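You operate a simulated robot arm through the tools that you are given. There is no shell and no other tool. Be economical: measure what you need, move in short steps, check, and stop when the job is done.

You run a simulated robot arm. Do the job below in one go: nothing can be reset, and whatever is moved stays where it is left.

JOB
Tare the open jar, fill it to 100 ml with plain water and weigh the water.
Fine: press tare once; leave the jar open on the pan, balance on; close the knob. Set down upright: glass jar.
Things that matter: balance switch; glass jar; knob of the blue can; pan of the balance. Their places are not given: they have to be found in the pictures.

The check looks at the end state, three seconds after you hand in, the way a careful person would. Anything else that was tipped, shoved, dropped, spilled or broken makes it a failure.

ROBOT AND FRAMES
A 6-joint arm with a two-finger parallel gripper, fixed in place. Base frame: the origin is at the foot of the arm, x ahead of it, y to its left, z up; the work surface is at about z = 91. Lengths are in cm, angles in degrees, forces in N, time in s.
With the tool pointing down near the work surface it reaches from about 24 to 66 cm from the base axis. Its first joint turns from -66.0 to 66.0 degrees. Payload 2.9 kg.
The TCP is the grasp point between the finger pads, 3 cm short of the fingertips. In the tool frame z runs along the fingers and y along their closing line. Largest opening 11 cm; finger width 2, thickness 1; the body of the gripper, 4.8 by 11.2 cm, starts 5.5 cm behind the TCP.
Orientation is told as [roll, pitch, yaw] about the base's x, y, z axes, in that order, counted from this pose: with the fingers straight down and closing along the base's y, the tool's x points along the base's -x, its y along +y and its z along -z.

CONTROLS
- The arm moves only by the tool servo_tool. Its argument "series" is a list of rows, each an object of numbers (a shift or turn left out is 0, a gripper value left out holds the last): "tx", "ty", "tz": the shift along the base's x, y, z in cm; "ax", "ay", "az": the turn, a rotation vector about the base's x, y, z in degrees; "claw": the opening, from 0 (shut) to 1 (fully open). In form: [{"tx": .., "ty": .., "tz": .., "ax": .., "ay": .., "az": .., "claw": ..}, ...]. A call has 1 to 12 rows; each row shifts and turns the commanded pose from where the row before left it. A row lasts 0.2 s, in which the tool goes at most 5 cm and 8.6 degrees; a call with a longer step from one row to the next is refused whole, and so is a gripper value outside its range. Where a pose cannot be reached the arm comes as near as it can. A force on the tool above 70 N (or 10 N above the force at the start of the call, whichever is more), or a blocked arm, ends the call early, and 0.2 s more pass. Each finger travels about 10.8 cm/s and halts on what it meets, pressing with about 21 N; the grip force reading is that of the motor and also rises with nothing between the fingers. The clock runs only during rows and for 0.2 s after the last one: add rows that do not move to give the fingers time. It gives the time, the measured TCP pose, the force on the tool (base axes), the opening and the grip force at its end, in the units of the frame above (readings bear some noise), with the torque about the TCP (base axes, N m) and any sound that the robot's microphone picked up.
- Cameras (640 x 400 px; columns grow to the right, rows downward): "scene" is fixed at [7.84, 42.64, 140.68]; the picture's right is [-0.79, -0.61, 0.00], its down [-0.20, 0.27, -0.94] and it looks along [0.57, -0.75, -0.34] (base axes); focal length 352 px, centre (320, 200). "wrist" rides on the gripper at [7.2, 1.7, -10.3] in the tool frame; the picture's right is [-0.23, 0.97, 0.00], its down [-0.76, -0.18, -0.62] and it looks along [-0.61, -0.14, 0.78] (tool axes); focal length 222 px, centre (320, 200).
- grab_frame(camera): a new picture of that camera. No time passes.
- probe_pixels(camera, pixels): there is no depth. For up to 12 entries [column, row, z] of the newest picture of that camera ("zoom" is the newest enlarged one), the place [x, y] in the base frame at which the ray of that pixel passes the height z, good to about 0.2 cm. No time passes.
- zoom(camera, box): a new picture of the part [left, top, right, bottom] of that camera's present view, enlarged. No time passes.
- hand_in(): hands the job in; it is judged then, once.

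Work in short steps. Measure before you move; look again where a grasp or a placing could have gone wrong, and mend it. You have 80 turns and 34 pictures in all, those below and enlarged ones among them. Open the gripper and draw the arm clear of the work before you hand the job in, unless the task says otherwise; then end with one line.

The tools are called after ">>>" by a JSON object that holds its "fn" and its "kwargs". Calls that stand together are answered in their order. servo_tool: Moves the arm, as the interface text tells. Its arguments: {"type":"object","properties":{"series":{"type":"array","items":{"type":"object","properties":{"tx":{"type":"number"},"ty":{"type":"number"},"tz":{"type":"number"},"ax":{"type":"number"},"ay":{"type":"number"},"az":{"type":"number"},"claw":{"type":"number"}}}}},"required":["series"]} The other tools are called the same way: grab_frame (camera) takes a picture; probe_pixels (camera, pixels) gives the place at which the rays of pixels pass given heights; zoom (camera, box) takes an enlarged picture of a part of a camera's view; hand_in () hands the job in.

At the start:

```text
time: 0.0
tool_pos: [35.04, -5.66, 132.57]
ee_rot: [0.1, -0.1, 0.0]
wrist_force: [-0.3, 0.4, 0.3]
wrist_torque: [0.02, -0.02, 0.01]
gripper_width: 10.98
grasp_force: 0.0
```

scene: 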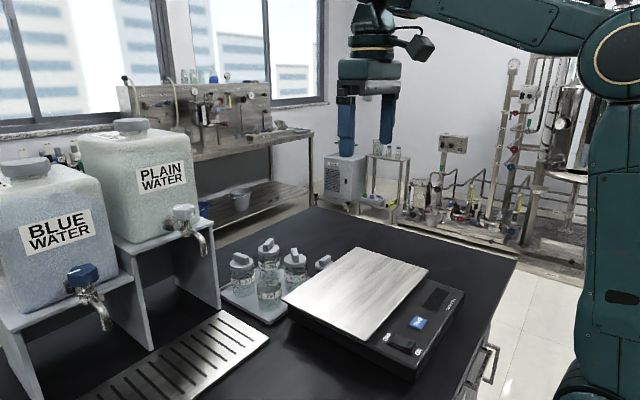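
wrist: 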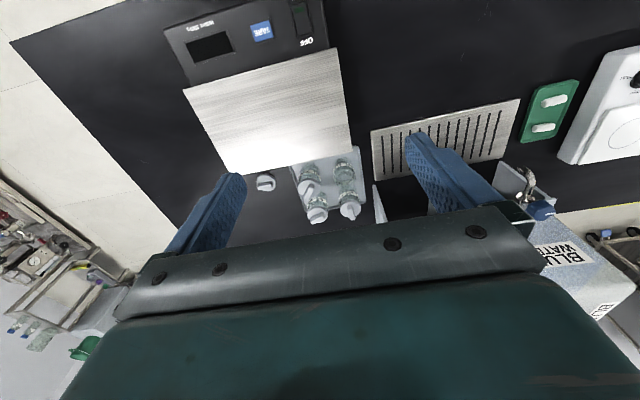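

The scene shows a balance, a tray of jars around (270,270), and two cans with knobs at (183,213) and (83,275). I enlarge the areas to find the open jar and the switch.

>>> {"fn": "zoom", "kwargs": {"camera": "scene", "box": [210, 220, 350, 330]}}

>>> {"fn": "zoom", "kwargs": {"camera": "scene", "box": [360, 260, 480, 380]}}

>>> {"fn": "zoom", "kwargs": {"camera": "wrist", "box": [150, 0, 400, 230]}}

```text
3.64 times, centred on (280, 275) of scene
```

zoom: 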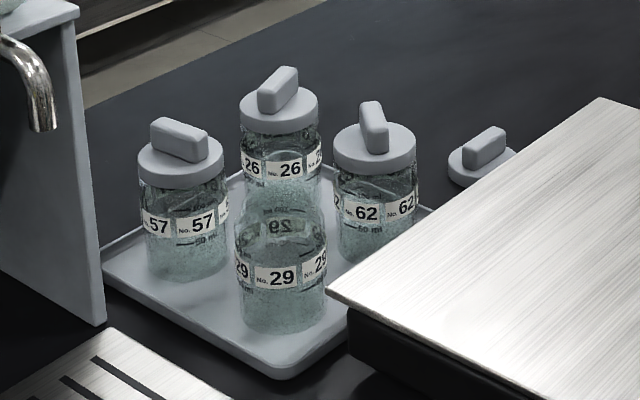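

```text
3.33 times, centred on (420, 320) of scene
```

zoom: 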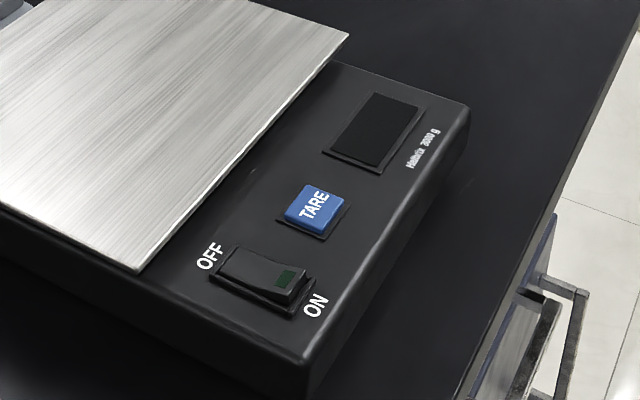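

```text
1.74 times, centred on (275, 115) of wrist
```

zoom: 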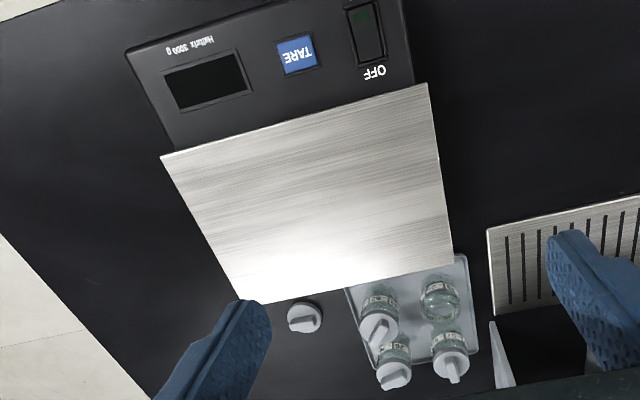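

The open jar is No. 29. I look at both cans and their taps closely.

>>> {"fn": "zoom", "kwargs": {"camera": "scene", "box": [0, 110, 230, 400]}}

>>> {"fn": "zoom", "kwargs": {"camera": "scene", "box": [50, 190, 230, 340]}}

>>> {"fn": "zoom", "kwargs": {"camera": "wrist", "box": [360, 30, 640, 320]}}

```text
1.38 times, centred on (115, 255) of scene
```

zoom: 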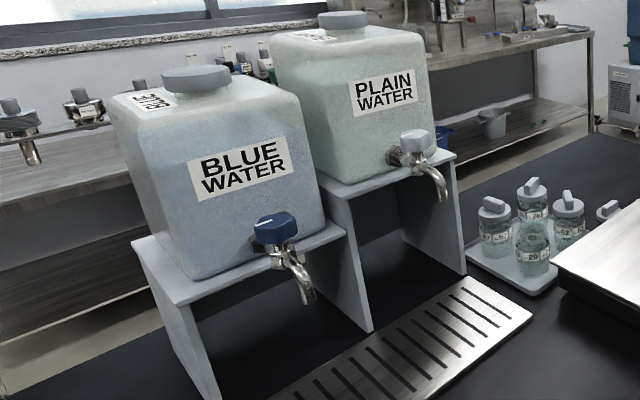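

```text
2.67 times, centred on (140, 265) of scene
```

zoom: 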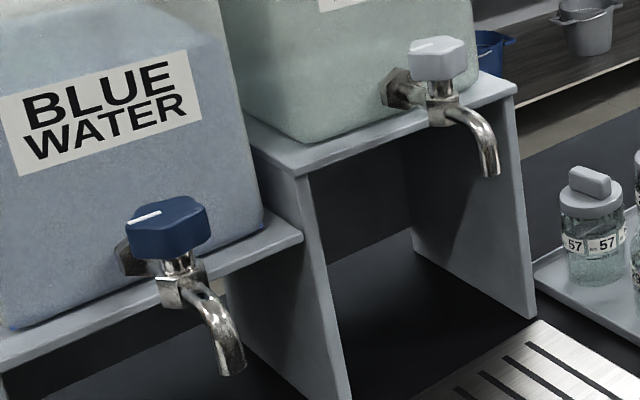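

```text
1.38 times, centred on (500, 175) of wrist
```

zoom: 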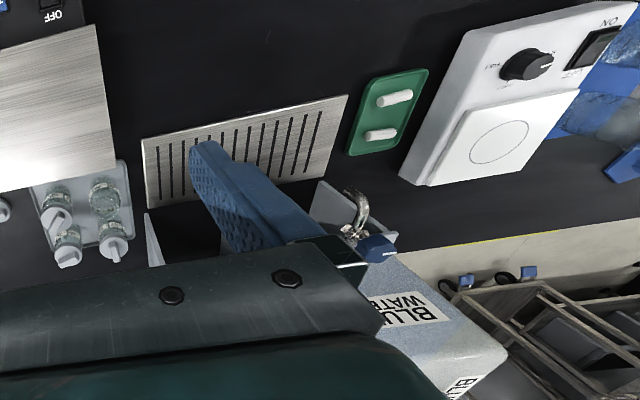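

Plain tap: knob near (184,210), spout tip (204,254); both marks look to be in the same (closed) position. I probe key points in both cameras to triangulate.

>>> {"fn": "probe_pixels", "kwargs": {"camera": "scene", "pixels": [[269.3, 307.4, 92], [269.3, 281, 98], [269.3, 281, 100], [418.5, 321.5, 95], [418.5, 321.5, 98], [411, 347, 95], [394.5, 338.6, 95], [355, 247, 98], [428, 268, 98], [371, 341, 98], [283, 298, 98], [203.7, 253.8, 105]]}}

>>> {"fn": "probe_pixels", "kwargs": {"camera": "wrist", "pixels": [[344, 180, 92], [344, 168, 98], [344, 168, 100], [262, 31, 95], [262, 31, 98], [305, 12, 95], [303, 32, 95], [228, 175, 98], [183, 90, 98], [325, 48, 98], [353, 155, 98], [266, 182, 92]]}}

>>> {"fn": "probe_pixels", "kwargs": {"camera": "scene", "pixels": [[203.7, 253.8, 108], [203.7, 253.8, 111], [183.8, 207, 115], [183.8, 207, 118], [183.8, 207, 121], [220, 305, 91], [222, 312, 91], [268, 338, 91.5], [215, 313, 91.5], [155, 349, 91], [200, 222, 115], [170, 222, 115]]}}

```text
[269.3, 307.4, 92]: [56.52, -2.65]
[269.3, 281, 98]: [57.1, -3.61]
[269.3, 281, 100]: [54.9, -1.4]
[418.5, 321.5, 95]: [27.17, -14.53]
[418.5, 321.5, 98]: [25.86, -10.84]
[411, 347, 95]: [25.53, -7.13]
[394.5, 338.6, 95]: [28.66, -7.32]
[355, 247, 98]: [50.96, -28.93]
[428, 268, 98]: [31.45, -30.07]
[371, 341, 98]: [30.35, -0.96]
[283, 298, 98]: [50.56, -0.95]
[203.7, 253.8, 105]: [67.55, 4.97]
```

```text
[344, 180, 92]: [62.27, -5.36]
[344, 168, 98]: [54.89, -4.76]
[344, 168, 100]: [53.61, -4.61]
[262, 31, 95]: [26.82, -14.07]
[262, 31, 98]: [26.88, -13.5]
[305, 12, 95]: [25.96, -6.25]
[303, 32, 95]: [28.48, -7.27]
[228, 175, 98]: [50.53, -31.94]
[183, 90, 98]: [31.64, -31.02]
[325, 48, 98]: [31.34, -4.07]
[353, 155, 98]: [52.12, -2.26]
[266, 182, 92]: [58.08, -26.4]
```

```text
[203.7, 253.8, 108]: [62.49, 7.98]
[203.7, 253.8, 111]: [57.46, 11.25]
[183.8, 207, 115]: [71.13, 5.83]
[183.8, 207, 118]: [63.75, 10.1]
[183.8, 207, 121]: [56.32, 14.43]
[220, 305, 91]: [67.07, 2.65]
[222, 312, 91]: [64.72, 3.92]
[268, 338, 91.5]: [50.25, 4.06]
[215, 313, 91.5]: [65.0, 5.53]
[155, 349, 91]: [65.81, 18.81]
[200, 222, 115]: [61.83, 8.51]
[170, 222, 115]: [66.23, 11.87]
```

Triangulating: TARE ≈ (27.0,-14.0,95.5), switch ON end ≈ (25.5,-6.7,95.5), pan x 31–51, y −30..−2, jar 29 ≈ (56,-3). I close the gripper and go above the switch's ON end, then check with the wrist camera.

>>> {"fn": "servo_tool", "kwargs": {"series": [{"tx": -3.2, "ty": -0.4, "claw": 0}, {"tx": -3.2, "ty": -0.3}, {"tx": -3.2, "ty": -0.3}, {"tz": -4.5}, {"tz": -4.5}, {"tz": -4.5}, {"tz": -4.5}, {"tz": -4.5}, {"tz": -4.5}, {}]}}

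>>> {"fn": "grab_frame", "kwargs": {"camera": "wrist"}}

```text
time: 2.2
tool_pos: [25.67, -6.75, 105.39]
ee_rot: [-0.1, 0.0, 0.0]
wrist_force: [0.2, 0.7, -0.1]
wrist_torque: [-0.03, 0.03, -0.01]
gripper_width: 0.04
grasp_force: 21.5
```

```text
25 pictures are left
```

wrist: 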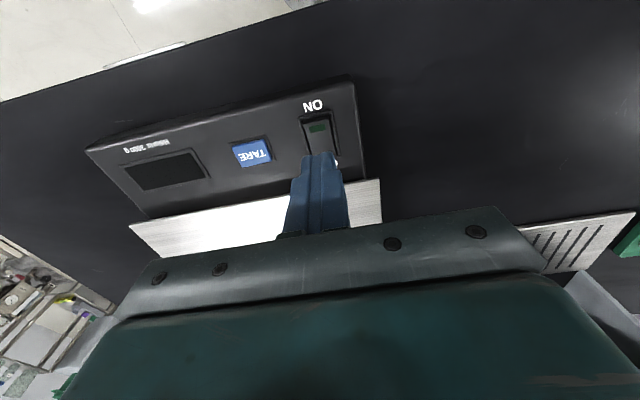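

The switch's ON end with its lamp is at (318,127), TARE at (252,152). I probe them from this closer view.

>>> {"fn": "probe_pixels", "kwargs": {"camera": "wrist", "pixels": [[317, 128, 95.5], [315, 117, 95.5], [252, 152, 95.5], [336, 160, 95], [347, 77, 95], [382, 222, 97]]}}

```text
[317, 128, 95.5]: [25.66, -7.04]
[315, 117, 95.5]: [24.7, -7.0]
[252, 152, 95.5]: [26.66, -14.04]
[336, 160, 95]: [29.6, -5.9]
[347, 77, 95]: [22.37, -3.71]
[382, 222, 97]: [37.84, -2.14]
```

Lamp end at (25.66,-7.04), essentially under the tip. I descend gently until contact.

>>> {"fn": "servo_tool", "kwargs": {"series": [{"tx": -0.3, "ty": -0.2, "tz": -2}, {"tz": -2}, {"tz": -1.5}, {"tz": -0.4}, {"tz": -0.4}, {"tz": -0.3}, {}]}}

```text
time: 3.8
tool_pos: [25.19, -6.97, 98.93]
ee_rot: [0.0, 0.0, 0.0]
wrist_force: [-0.7, -0.6, 1.8]
wrist_torque: [-0.03, 0.0, -0.01]
gripper_width: 0.0
grasp_force: 20.9
```

Force is barely above noise at tip height ~95.9; I press on in small steps.

>>> {"fn": "servo_tool", "kwargs": {"series": [{"tz": -0.2}, {"tz": -0.2}, {}]}}

```text
time: 4.6
tool_pos: [25.25, -7.02, 98.75]
ee_rot: [-0.1, -0.2, 0.0]
wrist_force: [-14.3, 6.8, 54.5]
wrist_torque: [0.27, -0.1, -0.23]
gripper_width: 0.0
grasp_force: 20.5
heard: click
```

A click was heard with 54 N contact. I rise and check the display.

>>> {"fn": "servo_tool", "kwargs": {"series": [{"tz": 2}, {"tz": 4}, {"tz": 3}, {}]}}

>>> {"fn": "zoom", "kwargs": {"camera": "scene", "box": [360, 260, 480, 380]}}

```text
time: 5.6
tool_pos: [25.41, -7.12, 107.54]
ee_rot: [0.0, -0.1, 0.0]
wrist_force: [0.3, 0.7, -0.1]
wrist_torque: [0.01, 0.02, 0.01]
gripper_width: 0.0
grasp_force: 20.8
```

```text
3.33 times, centred on (420, 320) of scene
```

zoom: 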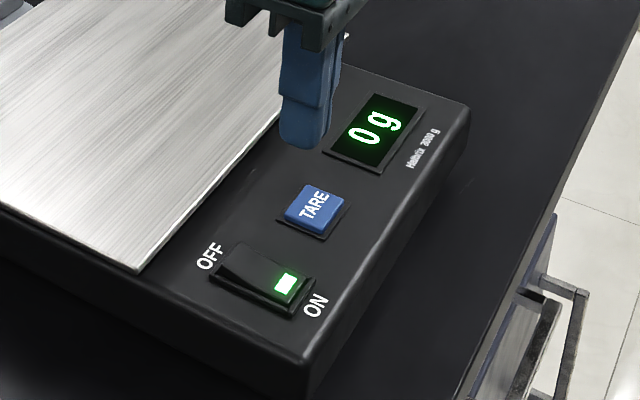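

Balance is on, showing 0 g. Now I open the gripper and move over toward jar 29 at a safe height to look at it.

>>> {"fn": "servo_tool", "kwargs": {"series": [{"tz": 3, "claw": 1}, {"tx": 4.5, "ty": 0.6}, {"tx": 4.5, "ty": 0.6}, {"tx": 4.5, "ty": 0.6}, {"tx": 4.5, "ty": 0.6}, {"tx": 4.5, "ty": 0.6}, {"tx": 3.5, "ty": 0.6}, {}]}}

>>> {"fn": "grab_frame", "kwargs": {"camera": "wrist"}}

```text
time: 7.4
tool_pos: [51.58, -3.32, 110.56]
ee_rot: [0.0, 0.0, 0.0]
wrist_force: [-0.5, 0.3, -0.3]
wrist_torque: [0.03, -0.01, -0.01]
gripper_width: 11.0
grasp_force: 0.1
```

```text
23 pictures are left
```

wrist: 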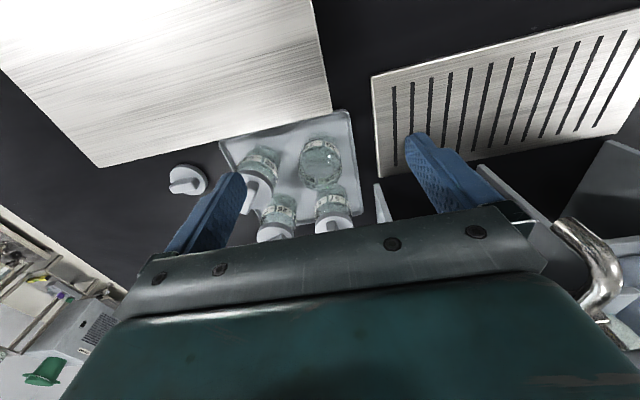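

Open jar visible at (320,163) between the fingers; the plain spout is at right (600,270). I zoom on the spout and probe jar points.

>>> {"fn": "zoom", "kwargs": {"camera": "wrist", "box": [200, 90, 400, 250]}}

>>> {"fn": "probe_pixels", "kwargs": {"camera": "wrist", "pixels": [[321, 152, 98], [318, 175, 92], [565, 228, 105], [565, 228, 108], [565, 228, 110], [257, 182, 98], [332, 225, 98], [377, 185, 91], [392, 221, 105], [372, 76, 92], [380, 176, 92], [640, 8, 92]]}}

```text
2.50 times, centred on (300, 170) of wrist
```

zoom: 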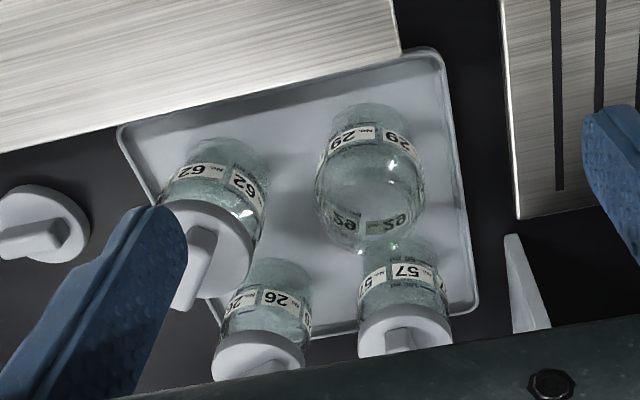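

```text
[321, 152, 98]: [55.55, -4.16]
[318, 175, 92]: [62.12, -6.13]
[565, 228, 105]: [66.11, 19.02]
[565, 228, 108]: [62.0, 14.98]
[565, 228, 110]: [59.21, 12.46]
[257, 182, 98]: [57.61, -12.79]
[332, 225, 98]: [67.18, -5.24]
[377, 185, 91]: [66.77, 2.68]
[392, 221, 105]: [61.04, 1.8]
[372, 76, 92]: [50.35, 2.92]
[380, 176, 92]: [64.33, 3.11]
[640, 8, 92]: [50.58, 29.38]
```

Lid ends appear lower in the picture, so the jar's rim is at about (320,168) and its bottom at (318,144). I probe these.

>>> {"fn": "probe_pixels", "kwargs": {"camera": "wrist", "pixels": [[320, 168, 98], [320, 168, 99], [318, 144, 92], [300, 165, 98.5], [341, 165, 98.5], [265, 170, 98.5], [255, 187, 99.5], [332, 225, 99.5], [258, 152, 92], [339, 111, 92], [222, 140, 92], [350, 213, 92]]}}

```text
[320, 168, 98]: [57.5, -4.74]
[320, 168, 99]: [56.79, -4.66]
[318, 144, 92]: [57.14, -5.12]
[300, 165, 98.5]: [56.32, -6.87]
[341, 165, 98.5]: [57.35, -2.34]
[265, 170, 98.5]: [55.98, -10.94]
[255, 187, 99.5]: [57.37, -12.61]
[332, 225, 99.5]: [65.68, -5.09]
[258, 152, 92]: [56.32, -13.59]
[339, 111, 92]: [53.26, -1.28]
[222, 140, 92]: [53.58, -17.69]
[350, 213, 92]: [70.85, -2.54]
```

Jar 29 ≈ (57,-4.5), jar 62 ≈ (57,-13): tight, so I narrow the opening to ~7.6 cm and approach to just above, then look.

>>> {"fn": "servo_tool", "kwargs": {"series": [{"tx": 3, "ty": -0.6, "claw": 0.69}, {"tx": 2.4, "ty": -0.5}, {"tz": -3}, {"tz": -2.5}, {}]}}

>>> {"fn": "grab_frame", "kwargs": {"camera": "wrist"}}

>>> {"fn": "zoom", "kwargs": {"camera": "scene", "box": [150, 150, 350, 330]}}

```text
time: 8.6
tool_pos: [56.76, -4.4, 105.15]
ee_rot: [0.1, -0.2, 0.0]
wrist_force: [0.6, 0.0, 0.4]
wrist_torque: [0.02, -0.03, 0.02]
gripper_width: 7.59
grasp_force: 0.0
```

```text
21 pictures are left
```

wrist: 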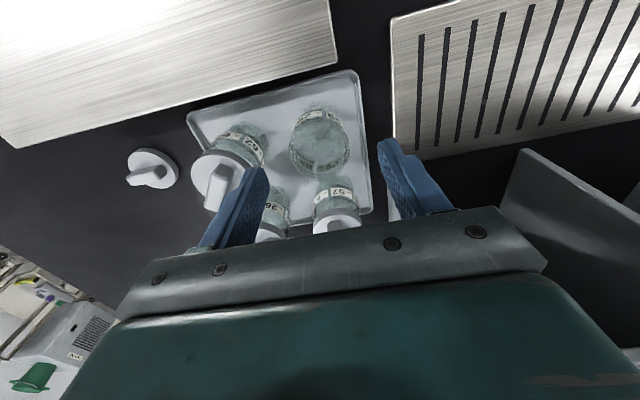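

```text
2.22 times, centred on (250, 240) of scene
```

zoom: 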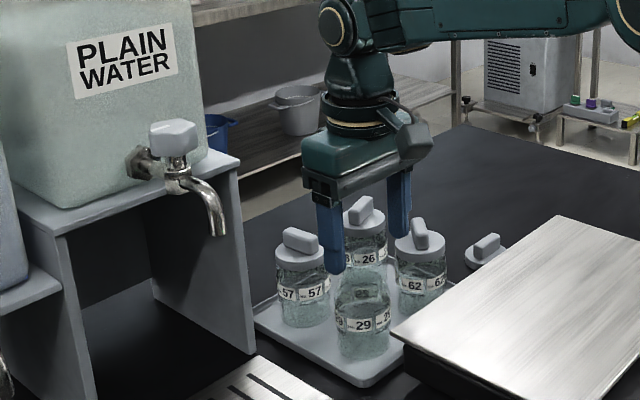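

The jar's rim spans roughly columns 291–350 at row 148. I probe for its centre.

>>> {"fn": "probe_pixels", "kwargs": {"camera": "wrist", "pixels": [[291, 148, 98.5], [350, 148, 98.5], [321, 172, 98.5], [321, 127, 98.5], [323, 106, 92], [352, 78, 92], [210, 175, 100], [245, 135, 98]]}}

```text
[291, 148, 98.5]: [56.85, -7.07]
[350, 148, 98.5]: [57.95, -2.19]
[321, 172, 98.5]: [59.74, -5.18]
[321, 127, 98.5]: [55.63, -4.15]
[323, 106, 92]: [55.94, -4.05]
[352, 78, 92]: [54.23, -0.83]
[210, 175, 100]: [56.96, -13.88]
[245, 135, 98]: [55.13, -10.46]
```

Centre ≈ (57.5,-4.6). I align, descend to z≈96.5 in steps and close.

>>> {"fn": "servo_tool", "kwargs": {"series": [{"tx": 0.7, "ty": -0.2}, {"tz": -2.5}, {"tz": -2.5}, {"tz": -2}, {"tz": -1.6}, {}]}}

>>> {"fn": "zoom", "kwargs": {"camera": "scene", "box": [200, 200, 350, 330]}}

```text
time: 10.0
tool_pos: [57.35, -4.56, 96.51]
ee_rot: [0.0, -0.1, 0.1]
wrist_force: [0.6, -0.6, 0.2]
wrist_torque: [0.03, 0.05, -0.02]
gripper_width: 7.6
grasp_force: 0.0
```

```text
3.08 times, centred on (275, 265) of scene
```

zoom: 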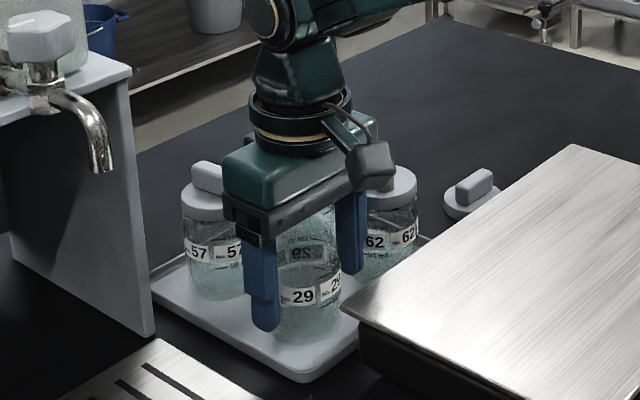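

Fingers straddle jar 29, clear of 57 and 62. Closing, then lifting.

>>> {"fn": "servo_tool", "kwargs": {"series": [{"claw": 0.45}, {"claw": 0.3}, {"claw": 0.3}, {}]}}

```text
time: 11.0
tool_pos: [57.39, -4.48, 96.39]
ee_rot: [0.0, -0.2, 0.0]
wrist_force: [0.7, -0.4, 0.1]
wrist_torque: [0.02, -0.05, 0.01]
gripper_width: 5.5
grasp_force: 21.1
```

Gripped (5.5 cm). I lift, carry to over the pan (~(43,-12)) at height.

>>> {"fn": "servo_tool", "kwargs": {"series": [{"tz": 2}, {"tz": 4}, {"tz": 4}, {"tx": -3.5, "ty": -1.8}, {"tx": -3.5, "ty": -1.8}, {"tx": -3.5, "ty": -1.8}, {"tx": -3.5, "ty": -1.8}, {}]}}

>>> {"fn": "grab_frame", "kwargs": {"camera": "scene"}}

```text
time: 12.8
tool_pos: [43.23, -11.89, 106.55]
ee_rot: [0.1, -0.1, 0.1]
wrist_force: [-0.3, 0.2, 0.6]
wrist_torque: [0.03, 0.01, 0.02]
gripper_width: 3.32
grasp_force: 0.1
```

```text
18 pictures are left
```

scene: 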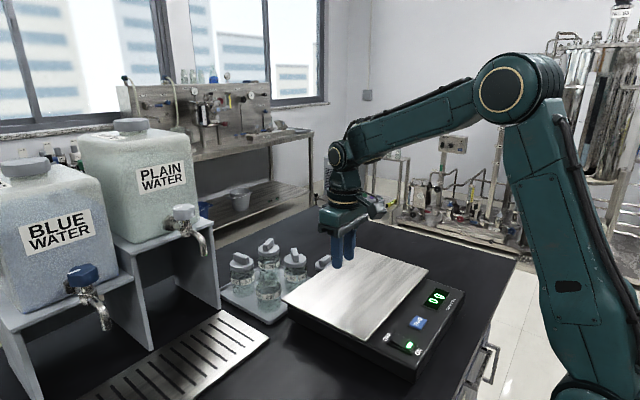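

The width dropped to 3.3 cm: the jar slipped out of the grip. I zoom to see where it stands.

>>> {"fn": "zoom", "kwargs": {"camera": "scene", "box": [210, 220, 350, 330]}}

>>> {"fn": "zoom", "kwargs": {"camera": "wrist", "box": [180, 40, 480, 240]}}

```text
3.64 times, centred on (280, 275) of scene
```

zoom: 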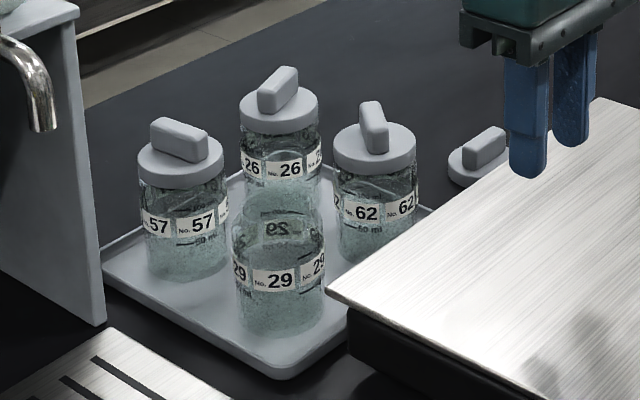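

```text
2.00 times, centred on (330, 140) of wrist
```

zoom: 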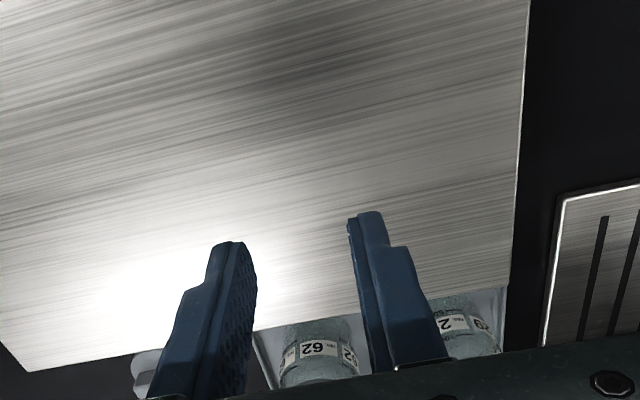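

Jar 29 still stands upright on the tray, nearly unmoved. I reposition so the wrist camera looks almost straight down on it to get its exact axis and rim.

>>> {"fn": "servo_tool", "kwargs": {"series": [{"tz": 3.5, "claw": 0.69}, {"tx": 4, "ty": 1, "tz": 2}, {"tx": 4, "ty": 1}, {"tx": 4, "ty": 1}, {"tx": 4, "ty": 1}, {"tx": 3, "ty": 1}, {}, {}]}}

>>> {"fn": "zoom", "kwargs": {"camera": "wrist", "box": [160, 0, 480, 200]}}

```text
time: 14.6
tool_pos: [62.36, -6.9, 112.09]
ee_rot: [0.0, 0.0, 0.0]
wrist_force: [-0.3, 0.0, -0.6]
wrist_torque: [0.0, 0.0, -0.04]
gripper_width: 7.59
grasp_force: 0.1
```

```text
2.00 times, centred on (320, 100) of wrist
```

zoom: 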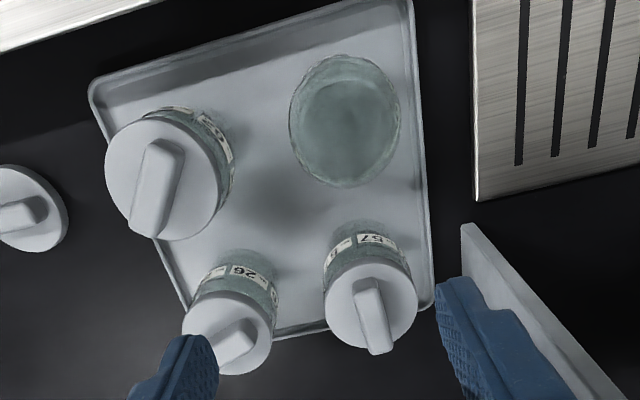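

Clear view: jar rim spans (289..401, 55..187) in the enlarged picture, centre ≈(345,121). I probe it.

>>> {"fn": "probe_pixels", "kwargs": {"camera": "zoom", "pixels": [[345, 121, 99], [345, 121, 97], [289, 121, 99], [401, 121, 99], [345, 57, 99], [345, 187, 99], [345, 140, 99], [345, 110, 92.5], [413, 2, 91.5], [90, 88, 91.5], [432, 308, 91.5], [155, 180, 99.5]]}}

```text
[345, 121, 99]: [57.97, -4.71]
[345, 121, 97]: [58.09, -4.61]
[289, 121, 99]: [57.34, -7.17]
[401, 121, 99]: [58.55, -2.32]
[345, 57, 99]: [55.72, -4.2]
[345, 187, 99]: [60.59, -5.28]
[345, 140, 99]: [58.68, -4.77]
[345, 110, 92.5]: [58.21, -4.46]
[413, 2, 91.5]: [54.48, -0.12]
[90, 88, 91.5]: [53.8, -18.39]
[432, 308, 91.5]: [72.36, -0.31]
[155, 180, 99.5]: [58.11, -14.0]
```

Jar axis ≈ (58.1,-4.7): my earlier grasp was off in x and perhaps too high. I regrasp centred and lower.

>>> {"fn": "servo_tool", "kwargs": {"series": [{"tx": -2.2, "ty": 1.1}, {"tx": -2.0, "ty": 1.1}, {}, {"tz": -4}, {"tz": -4}, {"tz": -3}, {"tz": -2.5}, {"tz": -2}, {"tz": -0.8}, {}]}}

>>> {"fn": "grab_frame", "kwargs": {"camera": "wrist"}}

```text
time: 16.8
tool_pos: [58.12, -4.52, 95.59]
ee_rot: [0.0, -0.1, 0.1]
wrist_force: [0.1, 0.9, 0.5]
wrist_torque: [0.02, -0.01, 0.02]
gripper_width: 7.57
grasp_force: 0.1
```

```text
14 pictures are left
```

wrist: 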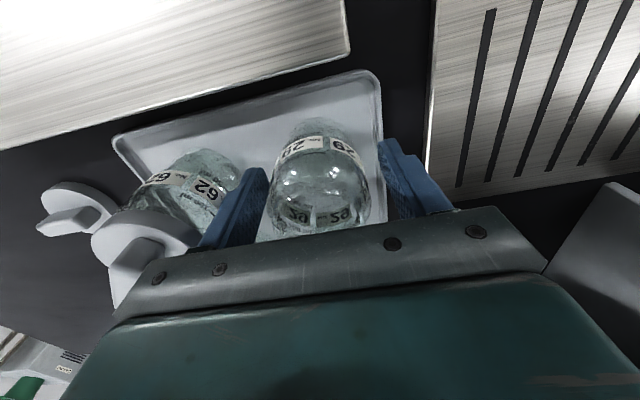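

The jar sits between the pads. I close and lift just slightly and slowly, to check the width.

>>> {"fn": "servo_tool", "kwargs": {"series": [{"claw": 0.5}, {"claw": 0.2}, {}, {}, {}, {"tz": 0.3}, {"tz": 0.5}, {"tz": 0.7}, {}]}}

```text
time: 18.8
tool_pos: [58.0, -4.64, 97.12]
ee_rot: [0.0, 0.0, 0.0]
wrist_force: [-0.4, 0.0, -1.8]
wrist_torque: [0.02, 0.0, -0.01]
gripper_width: 5.53
grasp_force: 21.1
```

Held: 5.53 cm wide with −1.8 N of weight. I raise it gently and carry it toward the pan.

>>> {"fn": "servo_tool", "kwargs": {"series": [{"tz": 1}, {"tz": 2}, {"tz": 2.5}, {"tz": 2}, {"tx": -1.5, "ty": -0.8}, {"tx": -2.5, "ty": -1.4}, {"tx": -3, "ty": -1.6}, {"tx": -3, "ty": -1.6}, {"tx": -2.5, "ty": -1.4}, {"tx": -1.5, "ty": -0.6}, {}]}}

```text
time: 21.2
tool_pos: [44.01, -12.06, 104.62]
ee_rot: [0.1, -0.1, 0.0]
wrist_force: [-0.4, -0.2, -1.7]
wrist_torque: [0.01, 0.03, -0.02]
gripper_width: 5.53
grasp_force: 20.7
```

Still held. I lower toward the pan (contact expected near TCP 100.5), in small steps at the end.

>>> {"fn": "servo_tool", "kwargs": {"series": [{"tz": -1.5}, {"tz": -1.2}, {"tz": -0.5}, {"tz": -0.3}, {"tz": -0.2}, {}]}}

>>> {"fn": "zoom", "kwargs": {"camera": "scene", "box": [280, 210, 470, 360]}}

```text
time: 22.6
tool_pos: [44.17, -12.15, 100.86]
ee_rot: [0.0, -0.1, 0.0]
wrist_force: [2.6, -1.9, 7.7]
wrist_torque: [-0.07, -0.13, 0.02]
gripper_width: 5.52
grasp_force: 21.1
```

```text
2.67 times, centred on (375, 285) of scene
```

zoom: 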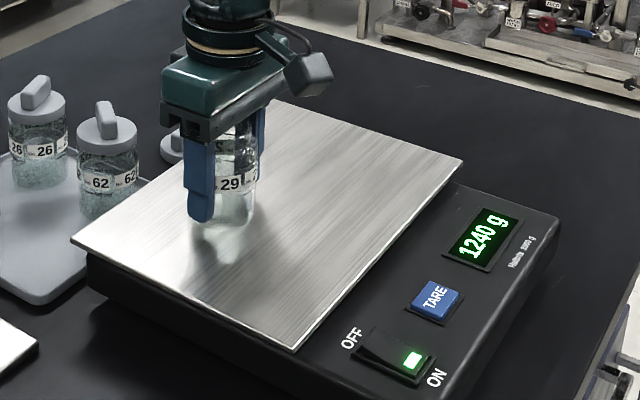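

The jar is touching the pan (1240 g with push). I ease up 0.1 cm, open, and rise straight up.

>>> {"fn": "servo_tool", "kwargs": {"series": [{"tz": 0.08}, {"claw": 0.6}, {"claw": 0.69}, {"claw": 0.69}, {"tz": 1}, {"tz": 3}, {"tz": 4}, {"tz": 2}, {}]}}

```text
time: 24.6
tool_pos: [44.31, -12.23, 111.11]
ee_rot: [0.0, -0.1, 0.1]
wrist_force: [-0.2, 0.5, -1.0]
wrist_torque: [-0.02, 0.03, 0.02]
gripper_width: 7.59
grasp_force: 0.1
```

Released. Now close the gripper and go above TARE (26.8,-14.0).

>>> {"fn": "servo_tool", "kwargs": {"series": [{"tx": -4.5, "ty": -0.5}, {"tx": -4.5, "ty": -0.5}, {"tx": -4.5, "ty": -0.4}, {"tx": -3.95, "ty": -0.4, "claw": 0}, {}, {"tz": -4}, {"tz": -4}, {"tz": -2.5}, {}]}}

>>> {"fn": "grab_frame", "kwargs": {"camera": "scene"}}

```text
time: 26.6
tool_pos: [26.84, -13.84, 100.7]
ee_rot: [-0.1, -0.2, 0.0]
wrist_force: [0.6, 0.6, -0.3]
wrist_torque: [0.02, 0.01, 0.01]
gripper_width: 0.0
grasp_force: 21.1
```

```text
12 pictures are left
```

scene: 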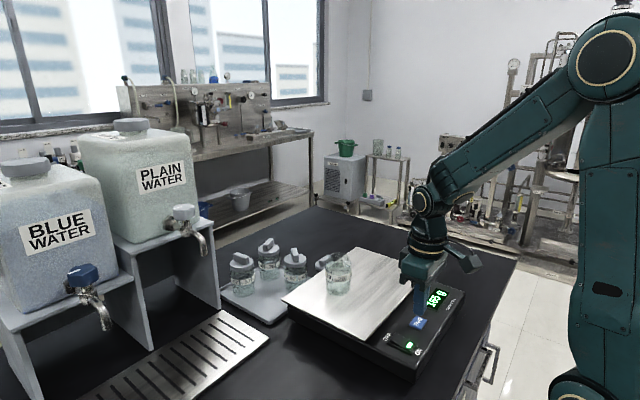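

The jar stands upright on the pan and the display reads about 165 g; the fingers are above TARE. I press down gently until the click.

>>> {"fn": "servo_tool", "kwargs": {"series": [{"tz": -1}, {"tz": -0.3}, {"tz": -0.3}, {"tz": -0.2}, {}]}}

```text
time: 27.8
tool_pos: [26.59, -14.02, 98.77]
ee_rot: [0.0, -0.1, 0.0]
wrist_force: [0.0, 0.2, 0.2]
wrist_torque: [0.02, 0.0, 0.02]
gripper_width: 0.01
grasp_force: 21.0
```

>>> {"fn": "servo_tool", "kwargs": {"series": [{"tz": -0.2}, {"tz": -0.2}, {}]}}

```text
time: 28.6
tool_pos: [26.76, -13.9, 98.28]
ee_rot: [0.0, -0.1, 0.0]
wrist_force: [0.0, 0.3, 2.2]
wrist_torque: [-0.04, -0.02, 0.03]
gripper_width: 0.0
grasp_force: 21.0
heard: click
```

A click with 2.2 N: tared. I rise and check the display.

>>> {"fn": "servo_tool", "kwargs": {"series": [{"tz": 2}, {"tz": 4}, {"tz": 4.5}, {"tz": 2}, {}]}}

>>> {"fn": "zoom", "kwargs": {"camera": "scene", "box": [280, 210, 470, 360]}}

```text
time: 29.8
tool_pos: [26.64, -13.98, 110.83]
ee_rot: [0.1, -0.1, 0.0]
wrist_force: [-0.1, 0.3, 0.0]
wrist_torque: [-0.04, 0.01, -0.02]
gripper_width: 0.01
grasp_force: 20.7
```

```text
2.67 times, centred on (375, 285) of scene
```

zoom: 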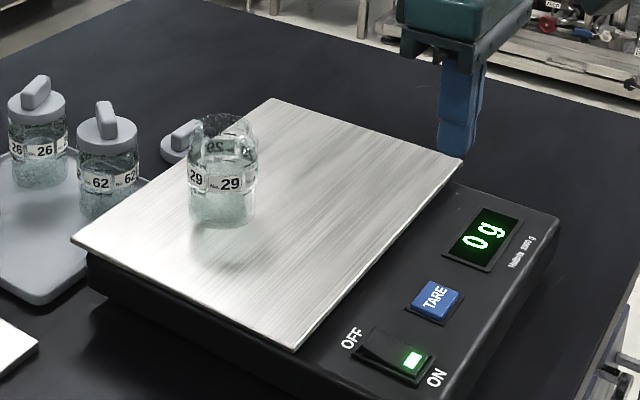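

Display reads 0 g with the jar on. The spout (tip ≈ (57.6,11.2,111)) sits above where the hand would be, so I'll re-grip the jar with the hand tilted 45° back. I rotate it at a safe height first.

>>> {"fn": "servo_tool", "kwargs": {"series": [{"tx": 1.7, "ty": 0.3, "tz": 0.9, "ay": -7.5, "claw": 0.72}, {"tx": 1.7, "ty": 0.3, "tz": 0.9, "ay": -7.5}, {"tx": 1.7, "ty": 0.3, "tz": 0.9, "ay": -7.5}, {"tx": 1.7, "ty": 0.3, "tz": 0.9, "ay": -7.5}, {"tx": 1.7, "ty": 0.3, "tz": 0.9, "ay": -7.5}, {"tx": 1.7, "ty": 0.3, "tz": 0.9, "ay": -7.5}, {}]}}

>>> {"fn": "grab_frame", "kwargs": {"camera": "wrist"}}

```text
time: 31.4
tool_pos: [36.84, -11.84, 116.25]
ee_rot: [0.1, -45.3, 0.0]
wrist_force: [1.0, 0.2, 0.0]
wrist_torque: [-0.04, -0.01, 0.02]
gripper_width: 7.91
grasp_force: 0.0
```

```text
10 pictures are left
```

wrist: 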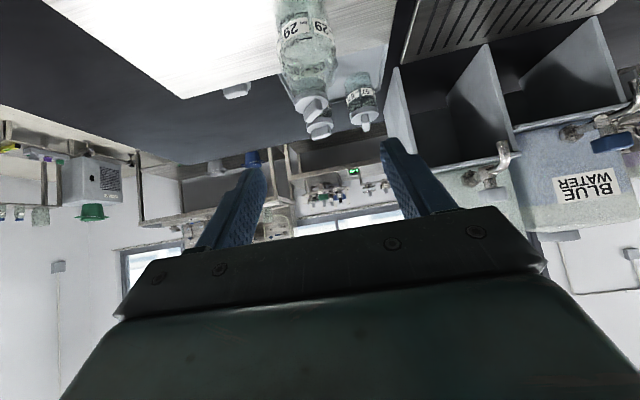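

The plain spout is visible at (500,150). I zoom there to measure the tip and knob.

>>> {"fn": "zoom", "kwargs": {"camera": "wrist", "box": [440, 120, 540, 220]}}

```text
4.00 times, centred on (490, 170) of wrist
```

zoom: 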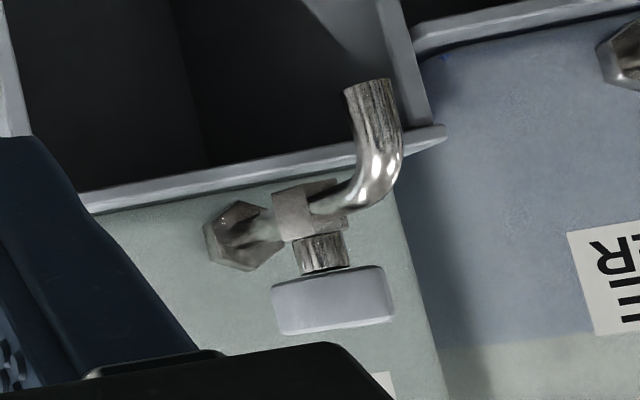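

>>> {"fn": "probe_pixels", "kwargs": {"camera": "zoom", "pixels": [[367, 87, 106], [367, 87, 108], [367, 87, 110], [367, 87, 112], [333, 300, 114], [333, 300, 116], [333, 300, 118], [333, 300, 120], [275, 305, 116], [394, 295, 116], [275, 305, 118], [394, 295, 118]]}}

>>> {"fn": "probe_pixels", "kwargs": {"camera": "scene", "pixels": [[203.7, 255, 106], [203.7, 255, 108], [203.7, 255, 110], [203.7, 255, 112], [183.8, 212, 114], [183.8, 212, 116], [183.8, 212, 118], [183.8, 212, 120], [337, 272, 103], [339, 290, 98]]}}

```text
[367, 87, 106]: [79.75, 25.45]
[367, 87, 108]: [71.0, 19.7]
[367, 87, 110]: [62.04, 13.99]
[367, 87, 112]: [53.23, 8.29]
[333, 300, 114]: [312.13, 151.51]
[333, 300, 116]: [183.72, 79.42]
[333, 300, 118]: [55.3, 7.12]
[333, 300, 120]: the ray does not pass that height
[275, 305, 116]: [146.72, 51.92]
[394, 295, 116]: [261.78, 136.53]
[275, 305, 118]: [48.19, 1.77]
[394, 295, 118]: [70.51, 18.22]
```

```text
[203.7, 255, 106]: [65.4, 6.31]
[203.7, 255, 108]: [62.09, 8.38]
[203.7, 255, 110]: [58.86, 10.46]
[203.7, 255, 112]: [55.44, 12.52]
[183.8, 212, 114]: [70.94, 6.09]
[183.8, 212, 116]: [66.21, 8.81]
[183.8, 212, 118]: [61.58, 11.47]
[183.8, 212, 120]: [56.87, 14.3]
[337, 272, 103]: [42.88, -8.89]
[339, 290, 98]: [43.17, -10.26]
```

Spout tip ≈ (57.6,11.4,110.9), knob centre ≈ (62.3,11.1,117.7). Now I descend with the tilted hand and approach the jar along the finger direction.

>>> {"fn": "servo_tool", "kwargs": {"series": [{"ty": -0.2, "tz": -4.2}, {"ty": -0.15, "tz": -4}, {}, {"tx": 2.5, "tz": -2.5}, {"tx": 2.2, "tz": -2.2}, {"tx": 1.5, "tz": -1.5}, {"tx": 0.8, "tz": -0.8}, {}]}}

```text
time: 33.2
tool_pos: [43.78, -12.44, 100.92]
ee_rot: [0.0, -45.1, 0.0]
wrist_force: [0.2, -0.2, -0.7]
wrist_torque: [0.0, -0.01, 0.01]
gripper_width: 7.91
grasp_force: 0.2
```

No contact force. I centre y by 0.25 and close, then lift a little to test.

>>> {"fn": "servo_tool", "kwargs": {"series": [{"tx": 0.1, "ty": 0.25}, {"claw": 0.5}, {"claw": 0.2}, {}, {}, {"tz": 0.3}, {"tz": 0.5}, {"tz": 0.7}, {}]}}

>>> {"fn": "zoom", "kwargs": {"camera": "scene", "box": [260, 190, 480, 360]}}

```text
time: 35.2
tool_pos: [43.9, -12.18, 102.44]
ee_rot: [0.1, -45.1, 0.0]
wrist_force: [-0.7, -0.6, -1.5]
wrist_torque: [0.01, 0.02, 0.0]
gripper_width: 5.54
grasp_force: 21.0
```

```text
2.35 times, centred on (370, 275) of scene
```

zoom: 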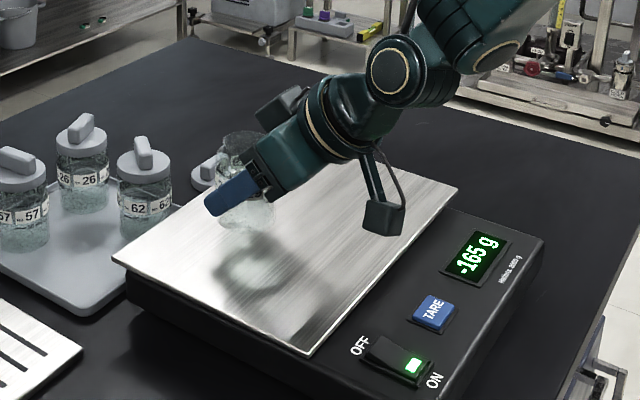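

Held (−165 g shown). I carry the jar in front of the drip tray, first along y at a raised height.

>>> {"fn": "servo_tool", "kwargs": {"series": [{"tz": 1.2}, {"tz": 1.4}, {"ty": 1.5}, {"ty": 2.7}, {"ty": 3}, {"ty": 3}, {"ty": 3}, {"ty": 3}, {"ty": 3}, {"ty": 2.7}, {"ty": 1.68}, {}]}}

>>> {"fn": "servo_tool", "kwargs": {"series": [{"tz": -1.5}, {"tx": 1.5, "tz": -2}, {"tx": 2.5, "tz": -1.5}, {"tx": 2.5}, {"tx": 2.5}, {"tx": 2.5}, {"tx": 1.4}, {"tx": 0.5}, {}]}}

```text
time: 37.8
tool_pos: [43.91, 11.58, 105.3]
ee_rot: [0.0, -45.1, 0.1]
wrist_force: [0.0, -0.6, -1.2]
wrist_torque: [0.0, -0.01, 0.05]
gripper_width: 5.5
grasp_force: 20.7
```

```text
time: 39.8
tool_pos: [57.46, 11.35, 100.04]
ee_rot: [-0.1, -45.1, 0.0]
wrist_force: [0.0, 0.1, -1.3]
wrist_torque: [-0.04, -0.03, -0.02]
gripper_width: 5.5
grasp_force: 20.8
```

Now at (57.5,11.35,100). I check the jar against the spout before lowering.

>>> {"fn": "zoom", "kwargs": {"camera": "scene", "box": [120, 190, 300, 340]}}

```text
2.67 times, centred on (210, 265) of scene
```

zoom: 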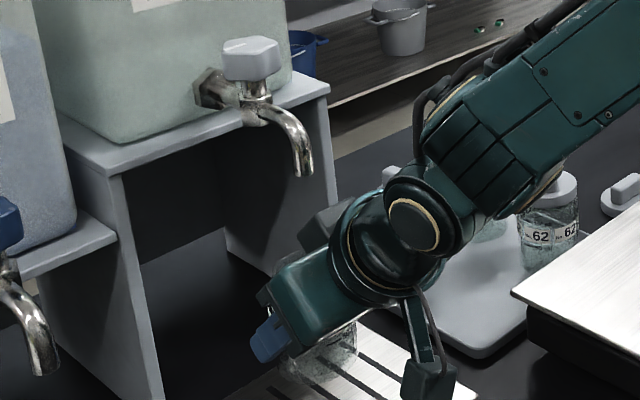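

Placement looks right under the spout tip (303,170). I lower slowly until contact with the drip tray.

>>> {"fn": "servo_tool", "kwargs": {"series": [{"tx": -0.1, "tz": -1.2}, {"tz": -1.2}, {"tz": -0.6}, {"tz": -0.3}, {"tz": -0.3}, {}]}}

```text
time: 41.2
tool_pos: [57.13, 11.33, 96.41]
ee_rot: [0.0, -45.1, 0.0]
wrist_force: [0.1, 0.2, -2.0]
wrist_torque: [-0.01, 0.04, 0.0]
gripper_width: 5.5
grasp_force: 21.3
```

>>> {"fn": "servo_tool", "kwargs": {"series": [{"tz": -0.2}, {"tz": -0.2}, {}]}}

```text
time: 42.0
tool_pos: [57.21, 11.33, 96.14]
ee_rot: [0.1, -45.1, 0.1]
wrist_force: [-0.3, 1.0, -1.4]
wrist_torque: [0.01, 0.06, -0.01]
gripper_width: 5.5
grasp_force: 20.7
```

>>> {"fn": "servo_tool", "kwargs": {"series": [{"tz": -0.2}, {"tz": -0.2}, {}]}}

```text
time: 42.8
tool_pos: [57.32, 11.43, 95.7]
ee_rot: [-0.1, -45.1, 0.0]
wrist_force: [0.0, 0.1, -1.8]
wrist_torque: [0.01, 0.02, 0.02]
gripper_width: 5.51
grasp_force: 20.7
```

>>> {"fn": "servo_tool", "kwargs": {"series": [{"tz": -0.2}, {"tz": -0.15}, {}]}}

```text
time: 43.6
tool_pos: [57.19, 11.5, 95.44]
ee_rot: [0.0, -45.1, -0.1]
wrist_force: [0.1, -0.3, -2.0]
wrist_torque: [-0.01, -0.02, 0.04]
gripper_width: 5.51
grasp_force: 21.5
```

Still hanging (−2 N); continue down in small steps.

>>> {"fn": "servo_tool", "kwargs": {"series": [{"tz": -0.15}, {"tz": -0.15}, {}]}}

```text
time: 44.4
tool_pos: [57.4, 11.32, 95.23]
ee_rot: [0.0, -45.3, 0.0]
wrist_force: [-1.8, -0.5, 7.0]
wrist_torque: [-0.06, 0.27, 0.02]
gripper_width: 5.51
grasp_force: 21.1
```

Contact (7 N). I ease, open, and withdraw along the finger axis, then rise for a look at the tap.

>>> {"fn": "servo_tool", "kwargs": {"series": [{"tz": 0.08}, {"claw": 0.6}, {"claw": 0.72}, {"claw": 0.72}, {"tx": -1, "tz": 1}, {"tx": -2.5, "tz": 2.5}, {"tx": -3, "tz": 3}, {"tx": -3, "tz": 3}, {"tz": 4}, {"tz": 4}, {"tz": 4}, {"tz": 4}]}}

>>> {"fn": "grab_frame", "kwargs": {"camera": "wrist"}}

```text
time: 47.0
tool_pos: [47.84, 11.16, 120.74]
ee_rot: [-0.1, -45.0, 0.0]
wrist_force: [0.5, 0.4, -0.9]
wrist_torque: [0.03, -0.03, -0.01]
gripper_width: 7.91
grasp_force: 0.1
```

```text
6 pictures are left
```

wrist: 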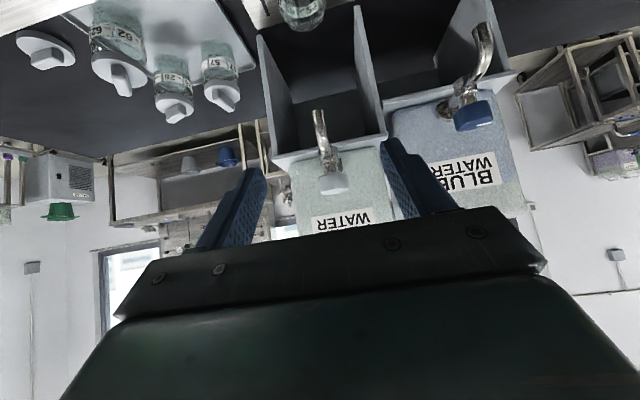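

Jar at (302,10), spout tip (318,112), knob (333,183) all visible. I probe their positions.

>>> {"fn": "probe_pixels", "kwargs": {"camera": "wrist", "pixels": [[303, 25, 99.5], [303, 22, 99], [318, 112, 110.9], [318, 112, 110.5], [333, 183, 117.7], [333, 183, 117.0], [318, 180, 117.7], [349, 183, 117.7], [334, 174, 117], [334, 192, 118.5], [330, 150, 114]]}}

```text
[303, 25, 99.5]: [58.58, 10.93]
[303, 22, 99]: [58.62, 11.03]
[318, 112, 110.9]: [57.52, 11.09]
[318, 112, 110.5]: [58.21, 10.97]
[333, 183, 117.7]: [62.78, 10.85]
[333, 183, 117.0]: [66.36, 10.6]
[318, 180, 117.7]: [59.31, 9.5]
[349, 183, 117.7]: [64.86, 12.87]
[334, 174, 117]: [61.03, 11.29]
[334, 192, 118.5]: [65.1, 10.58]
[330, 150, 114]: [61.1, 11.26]
```

Jar is under the spout (57.6,11.1) and the knob is at (62.3,11.05,117.7). I approach the knob along the finger axis, tilted 45°, fingers on both y-sides.

>>> {"fn": "servo_tool", "kwargs": {"series": [{"tx": 4, "ty": -0.05, "tz": 2.5}, {"tx": 4.2, "ty": -0.05, "tz": 0.7}, {}, {"tx": 2, "tz": -2}, {"tx": 2, "tz": -2}, {"tx": 1.2, "tz": -1.2}, {"tx": 0.7, "tz": -0.7}, {}]}}

>>> {"fn": "grab_frame", "kwargs": {"camera": "wrist"}}

```text
time: 48.8
tool_pos: [61.95, 11.18, 118.01]
ee_rot: [-0.1, -45.1, 0.0]
wrist_force: [-0.2, -0.3, 0.1]
wrist_torque: [-0.01, -0.03, -0.04]
gripper_width: 7.91
grasp_force: 0.1
```

```text
5 pictures are left
```

wrist: 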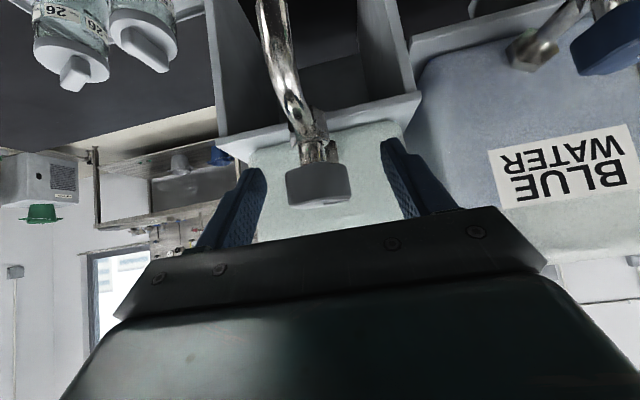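

The knob is centred at the grasp point (318,185). I close on it, then turn a little to feel which way it goes.

>>> {"fn": "servo_tool", "kwargs": {"series": [{"claw": 0.5}, {"claw": 0.2}, {"claw": 0.2}, {}]}}

>>> {"fn": "servo_tool", "kwargs": {"series": [{"az": 5}, {"az": 5}]}}

```text
time: 49.8
tool_pos: [61.87, 10.86, 117.99]
ee_rot: [0.0, -45.1, -0.2]
wrist_force: [0.2, -11.9, -1.6]
wrist_torque: [-0.24, 0.03, -0.05]
gripper_width: 3.42
grasp_force: 45.6
```

```text
time: 50.4
tool_pos: [61.84, 11.08, 118.03]
ee_rot: [-0.1, -45.0, 9.7]
wrist_force: [-9.3, -21.2, 3.1]
wrist_torque: [0.15, 0.25, -0.16]
gripper_width: 3.43
grasp_force: 45.0
```

Gripped at 3.4 cm. Side force −y suggests the knob centre is slightly lower in y; I relieve that and turn further.

>>> {"fn": "servo_tool", "kwargs": {"series": [{"tx": -0.05, "ty": -0.2}, {"az": 5}, {"az": 5}]}}

```text
time: 51.2
tool_pos: [61.77, 10.94, 117.99]
ee_rot: [-0.1, -45.1, 19.8]
wrist_force: [-10.9, -21.2, 1.1]
wrist_torque: [0.36, -0.99, -0.11]
gripper_width: 3.47
grasp_force: 45.1
```

Knob follows (width unchanged, low torque), no sound yet. I relieve again and turn on.

>>> {"fn": "servo_tool", "kwargs": {"series": [{"tx": -0.1, "ty": -0.25}, {"az": 5}, {"az": 5}, {}]}}

```text
time: 52.2
tool_pos: [61.97, 10.73, 118.1]
ee_rot: [-0.1, -45.2, 30.1]
wrist_force: [11.6, -6.8, 1.4]
wrist_torque: [0.04, -0.75, -0.04]
gripper_width: 3.43
grasp_force: 44.7
```

Turned 30° with little torque. I check whether water flows and how the knob turned.

>>> {"fn": "zoom", "kwargs": {"camera": "scene", "box": [130, 180, 290, 350]}}

```text
2.35 times, centred on (210, 265) of scene
```

zoom: 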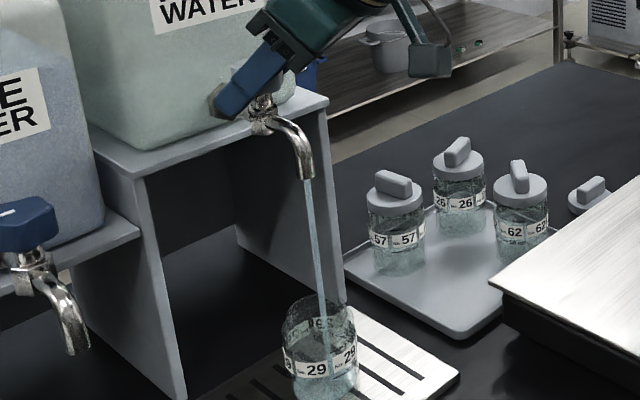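

Water is flowing into jar 29. No time passes between calls, so I zoom in on the jar to gauge the level.

>>> {"fn": "zoom", "kwargs": {"camera": "scene", "box": [240, 295, 310, 355]}}

```text
6.67 times, centred on (275, 325) of scene
```

zoom: 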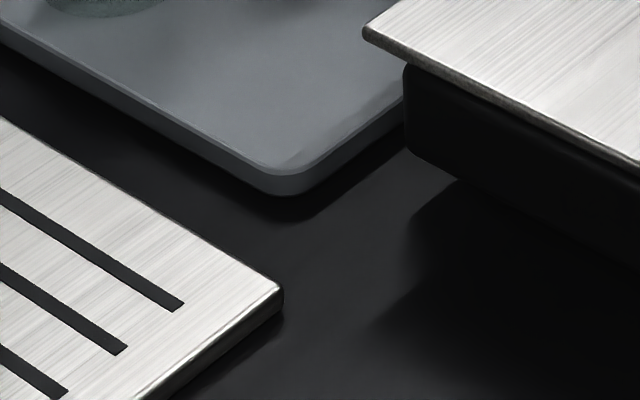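

That box missed the jar (it is at about (210,329)); only 3 pictures left, so I'll calibrate by time: hold open 1 s, close, then weigh on the balance.

>>> {"fn": "servo_tool", "kwargs": {"series": [{}, {}, {}, {}, {}, {"az": -7.5, "tx": 0.02, "ty": 0.05}, {"az": -7.5, "tx": 0.02, "ty": 0.05}, {"az": -7.5, "tx": 0.02, "ty": 0.05}, {"az": -7.5, "tx": 0.02, "ty": 0.05}]}}

```text
time: 54.2
tool_pos: [61.82, 11.01, 117.9]
ee_rot: [0.1, -45.1, -0.1]
wrist_force: [11.1, -6.0, 9.5]
wrist_torque: [-0.14, 1.18, 0.17]
gripper_width: 3.42
grasp_force: 45.3
```

Back at 0°. I nudge a few degrees further to be sure it is against its closed stop.

>>> {"fn": "servo_tool", "kwargs": {"series": [{"az": -3}, {}]}}

```text
time: 54.8
tool_pos: [61.77, 11.04, 118.01]
ee_rot: [0.0, -45.2, -3.0]
wrist_force: [0.6, -7.6, 8.3]
wrist_torque: [-0.32, -0.23, 0.96]
gripper_width: 3.46
grasp_force: 44.9
```

Torque rose to ~1 N·m: the valve is against its closed stop. I release and withdraw.

>>> {"fn": "servo_tool", "kwargs": {"series": [{"claw": 0.5}, {"claw": 0.72}, {}, {"tx": -1, "tz": 1}, {"tx": -2.5, "tz": 2.5}, {"tx": -3, "tz": 3, "az": 3}, {"tx": -4, "ty": 0.15}, {"tx": -3.6, "ty": 0.15}, {}]}}

>>> {"fn": "servo_tool", "kwargs": {"series": [{"tz": -4.5}, {"tz": -4.5}, {"tz": -4.5}, {"tz": -4.5}, {"tz": -1.5}, {}]}}

```text
time: 56.8
tool_pos: [47.75, 11.19, 124.44]
ee_rot: [0.0, -45.1, -0.1]
wrist_force: [0.1, -0.7, 0.9]
wrist_torque: [-0.01, -0.03, 0.0]
gripper_width: 7.9
grasp_force: 0.0
```

```text
time: 58.2
tool_pos: [47.69, 11.24, 104.65]
ee_rot: [0.0, -45.1, -0.1]
wrist_force: [0.6, 0.7, -0.2]
wrist_torque: [0.01, 0.03, 0.02]
gripper_width: 7.92
grasp_force: 0.0
```

At (47.7,11.2,104.7). I go in along the finger axis to the jar and close.

>>> {"fn": "servo_tool", "kwargs": {"series": [{"tx": 3, "tz": -3, "ty": 0.1}, {"tx": 3, "tz": -3}, {"tx": 2.2, "tz": -2}, {"tx": 1.35, "tz": -1.15}, {}, {"claw": 0.5}, {"claw": 0.2}, {}, {}]}}

```text
time: 60.2
tool_pos: [57.51, 11.33, 95.8]
ee_rot: [0.0, -45.2, -0.1]
wrist_force: [0.4, -0.2, -0.2]
wrist_torque: [-0.07, -0.07, 0.02]
gripper_width: 5.51
grasp_force: 21.1
```

Gripped. I lift slightly, slide out from under the spout, then rise.

>>> {"fn": "servo_tool", "kwargs": {"series": [{"tz": 0.4}, {"tz": 0.7}, {"tz": 1.2}, {"tz": 1.5}, {"tz": 0.5}, {"tx": -1}, {"tx": -2}, {"tx": -2.5}, {"tx": -2.5}, {"tx": -2.5}, {"tx": -1.5}, {"tx": -1}]}}

>>> {"fn": "servo_tool", "kwargs": {"series": [{"tz": 1}, {"tz": 2}, {"tz": 2}, {"tz": 1}, {}]}}

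>>> {"fn": "servo_tool", "kwargs": {"series": [{"ty": -1}, {"ty": -2}, {"ty": -2.8}, {"ty": -3}, {"ty": -3}, {"ty": -3}, {"ty": -3}, {"ty": -2.8}, {"ty": -2}, {"ty": -1}, {}]}}

```text
time: 62.8
tool_pos: [44.39, 11.6, 100.04]
ee_rot: [0.1, -45.1, 0.1]
wrist_force: [0.3, -0.1, -1.5]
wrist_torque: [0.02, 0.03, -0.04]
gripper_width: 5.5
grasp_force: 21.7
```

```text
time: 64.0
tool_pos: [44.29, 11.4, 106.06]
ee_rot: [0.1, -45.1, -0.1]
wrist_force: [0.1, 0.1, -1.8]
wrist_torque: [0.01, -0.02, 0.0]
gripper_width: 5.52
grasp_force: 21.1
```

```text
time: 66.4
tool_pos: [44.44, -12.07, 106.09]
ee_rot: [-0.1, -45.2, -0.1]
wrist_force: [0.9, -0.3, -2.2]
wrist_torque: [-0.04, 0.04, 0.02]
gripper_width: 5.51
grasp_force: 21.3
```

Weight ≈1.8 N suggests only ~20 ml so far. I set it on the pan for an exact reading.

>>> {"fn": "servo_tool", "kwargs": {"series": [{"tz": -1.8}, {"tz": -1.6}, {"tz": -0.6}, {"tz": -0.3}, {"tz": -0.2}, {}]}}

```text
time: 67.8
tool_pos: [44.28, -12.14, 101.71]
ee_rot: [0.0, -45.0, 0.0]
wrist_force: [-0.3, 0.5, -1.2]
wrist_torque: [-0.03, 0.03, 0.02]
gripper_width: 5.5
grasp_force: 21.3
```

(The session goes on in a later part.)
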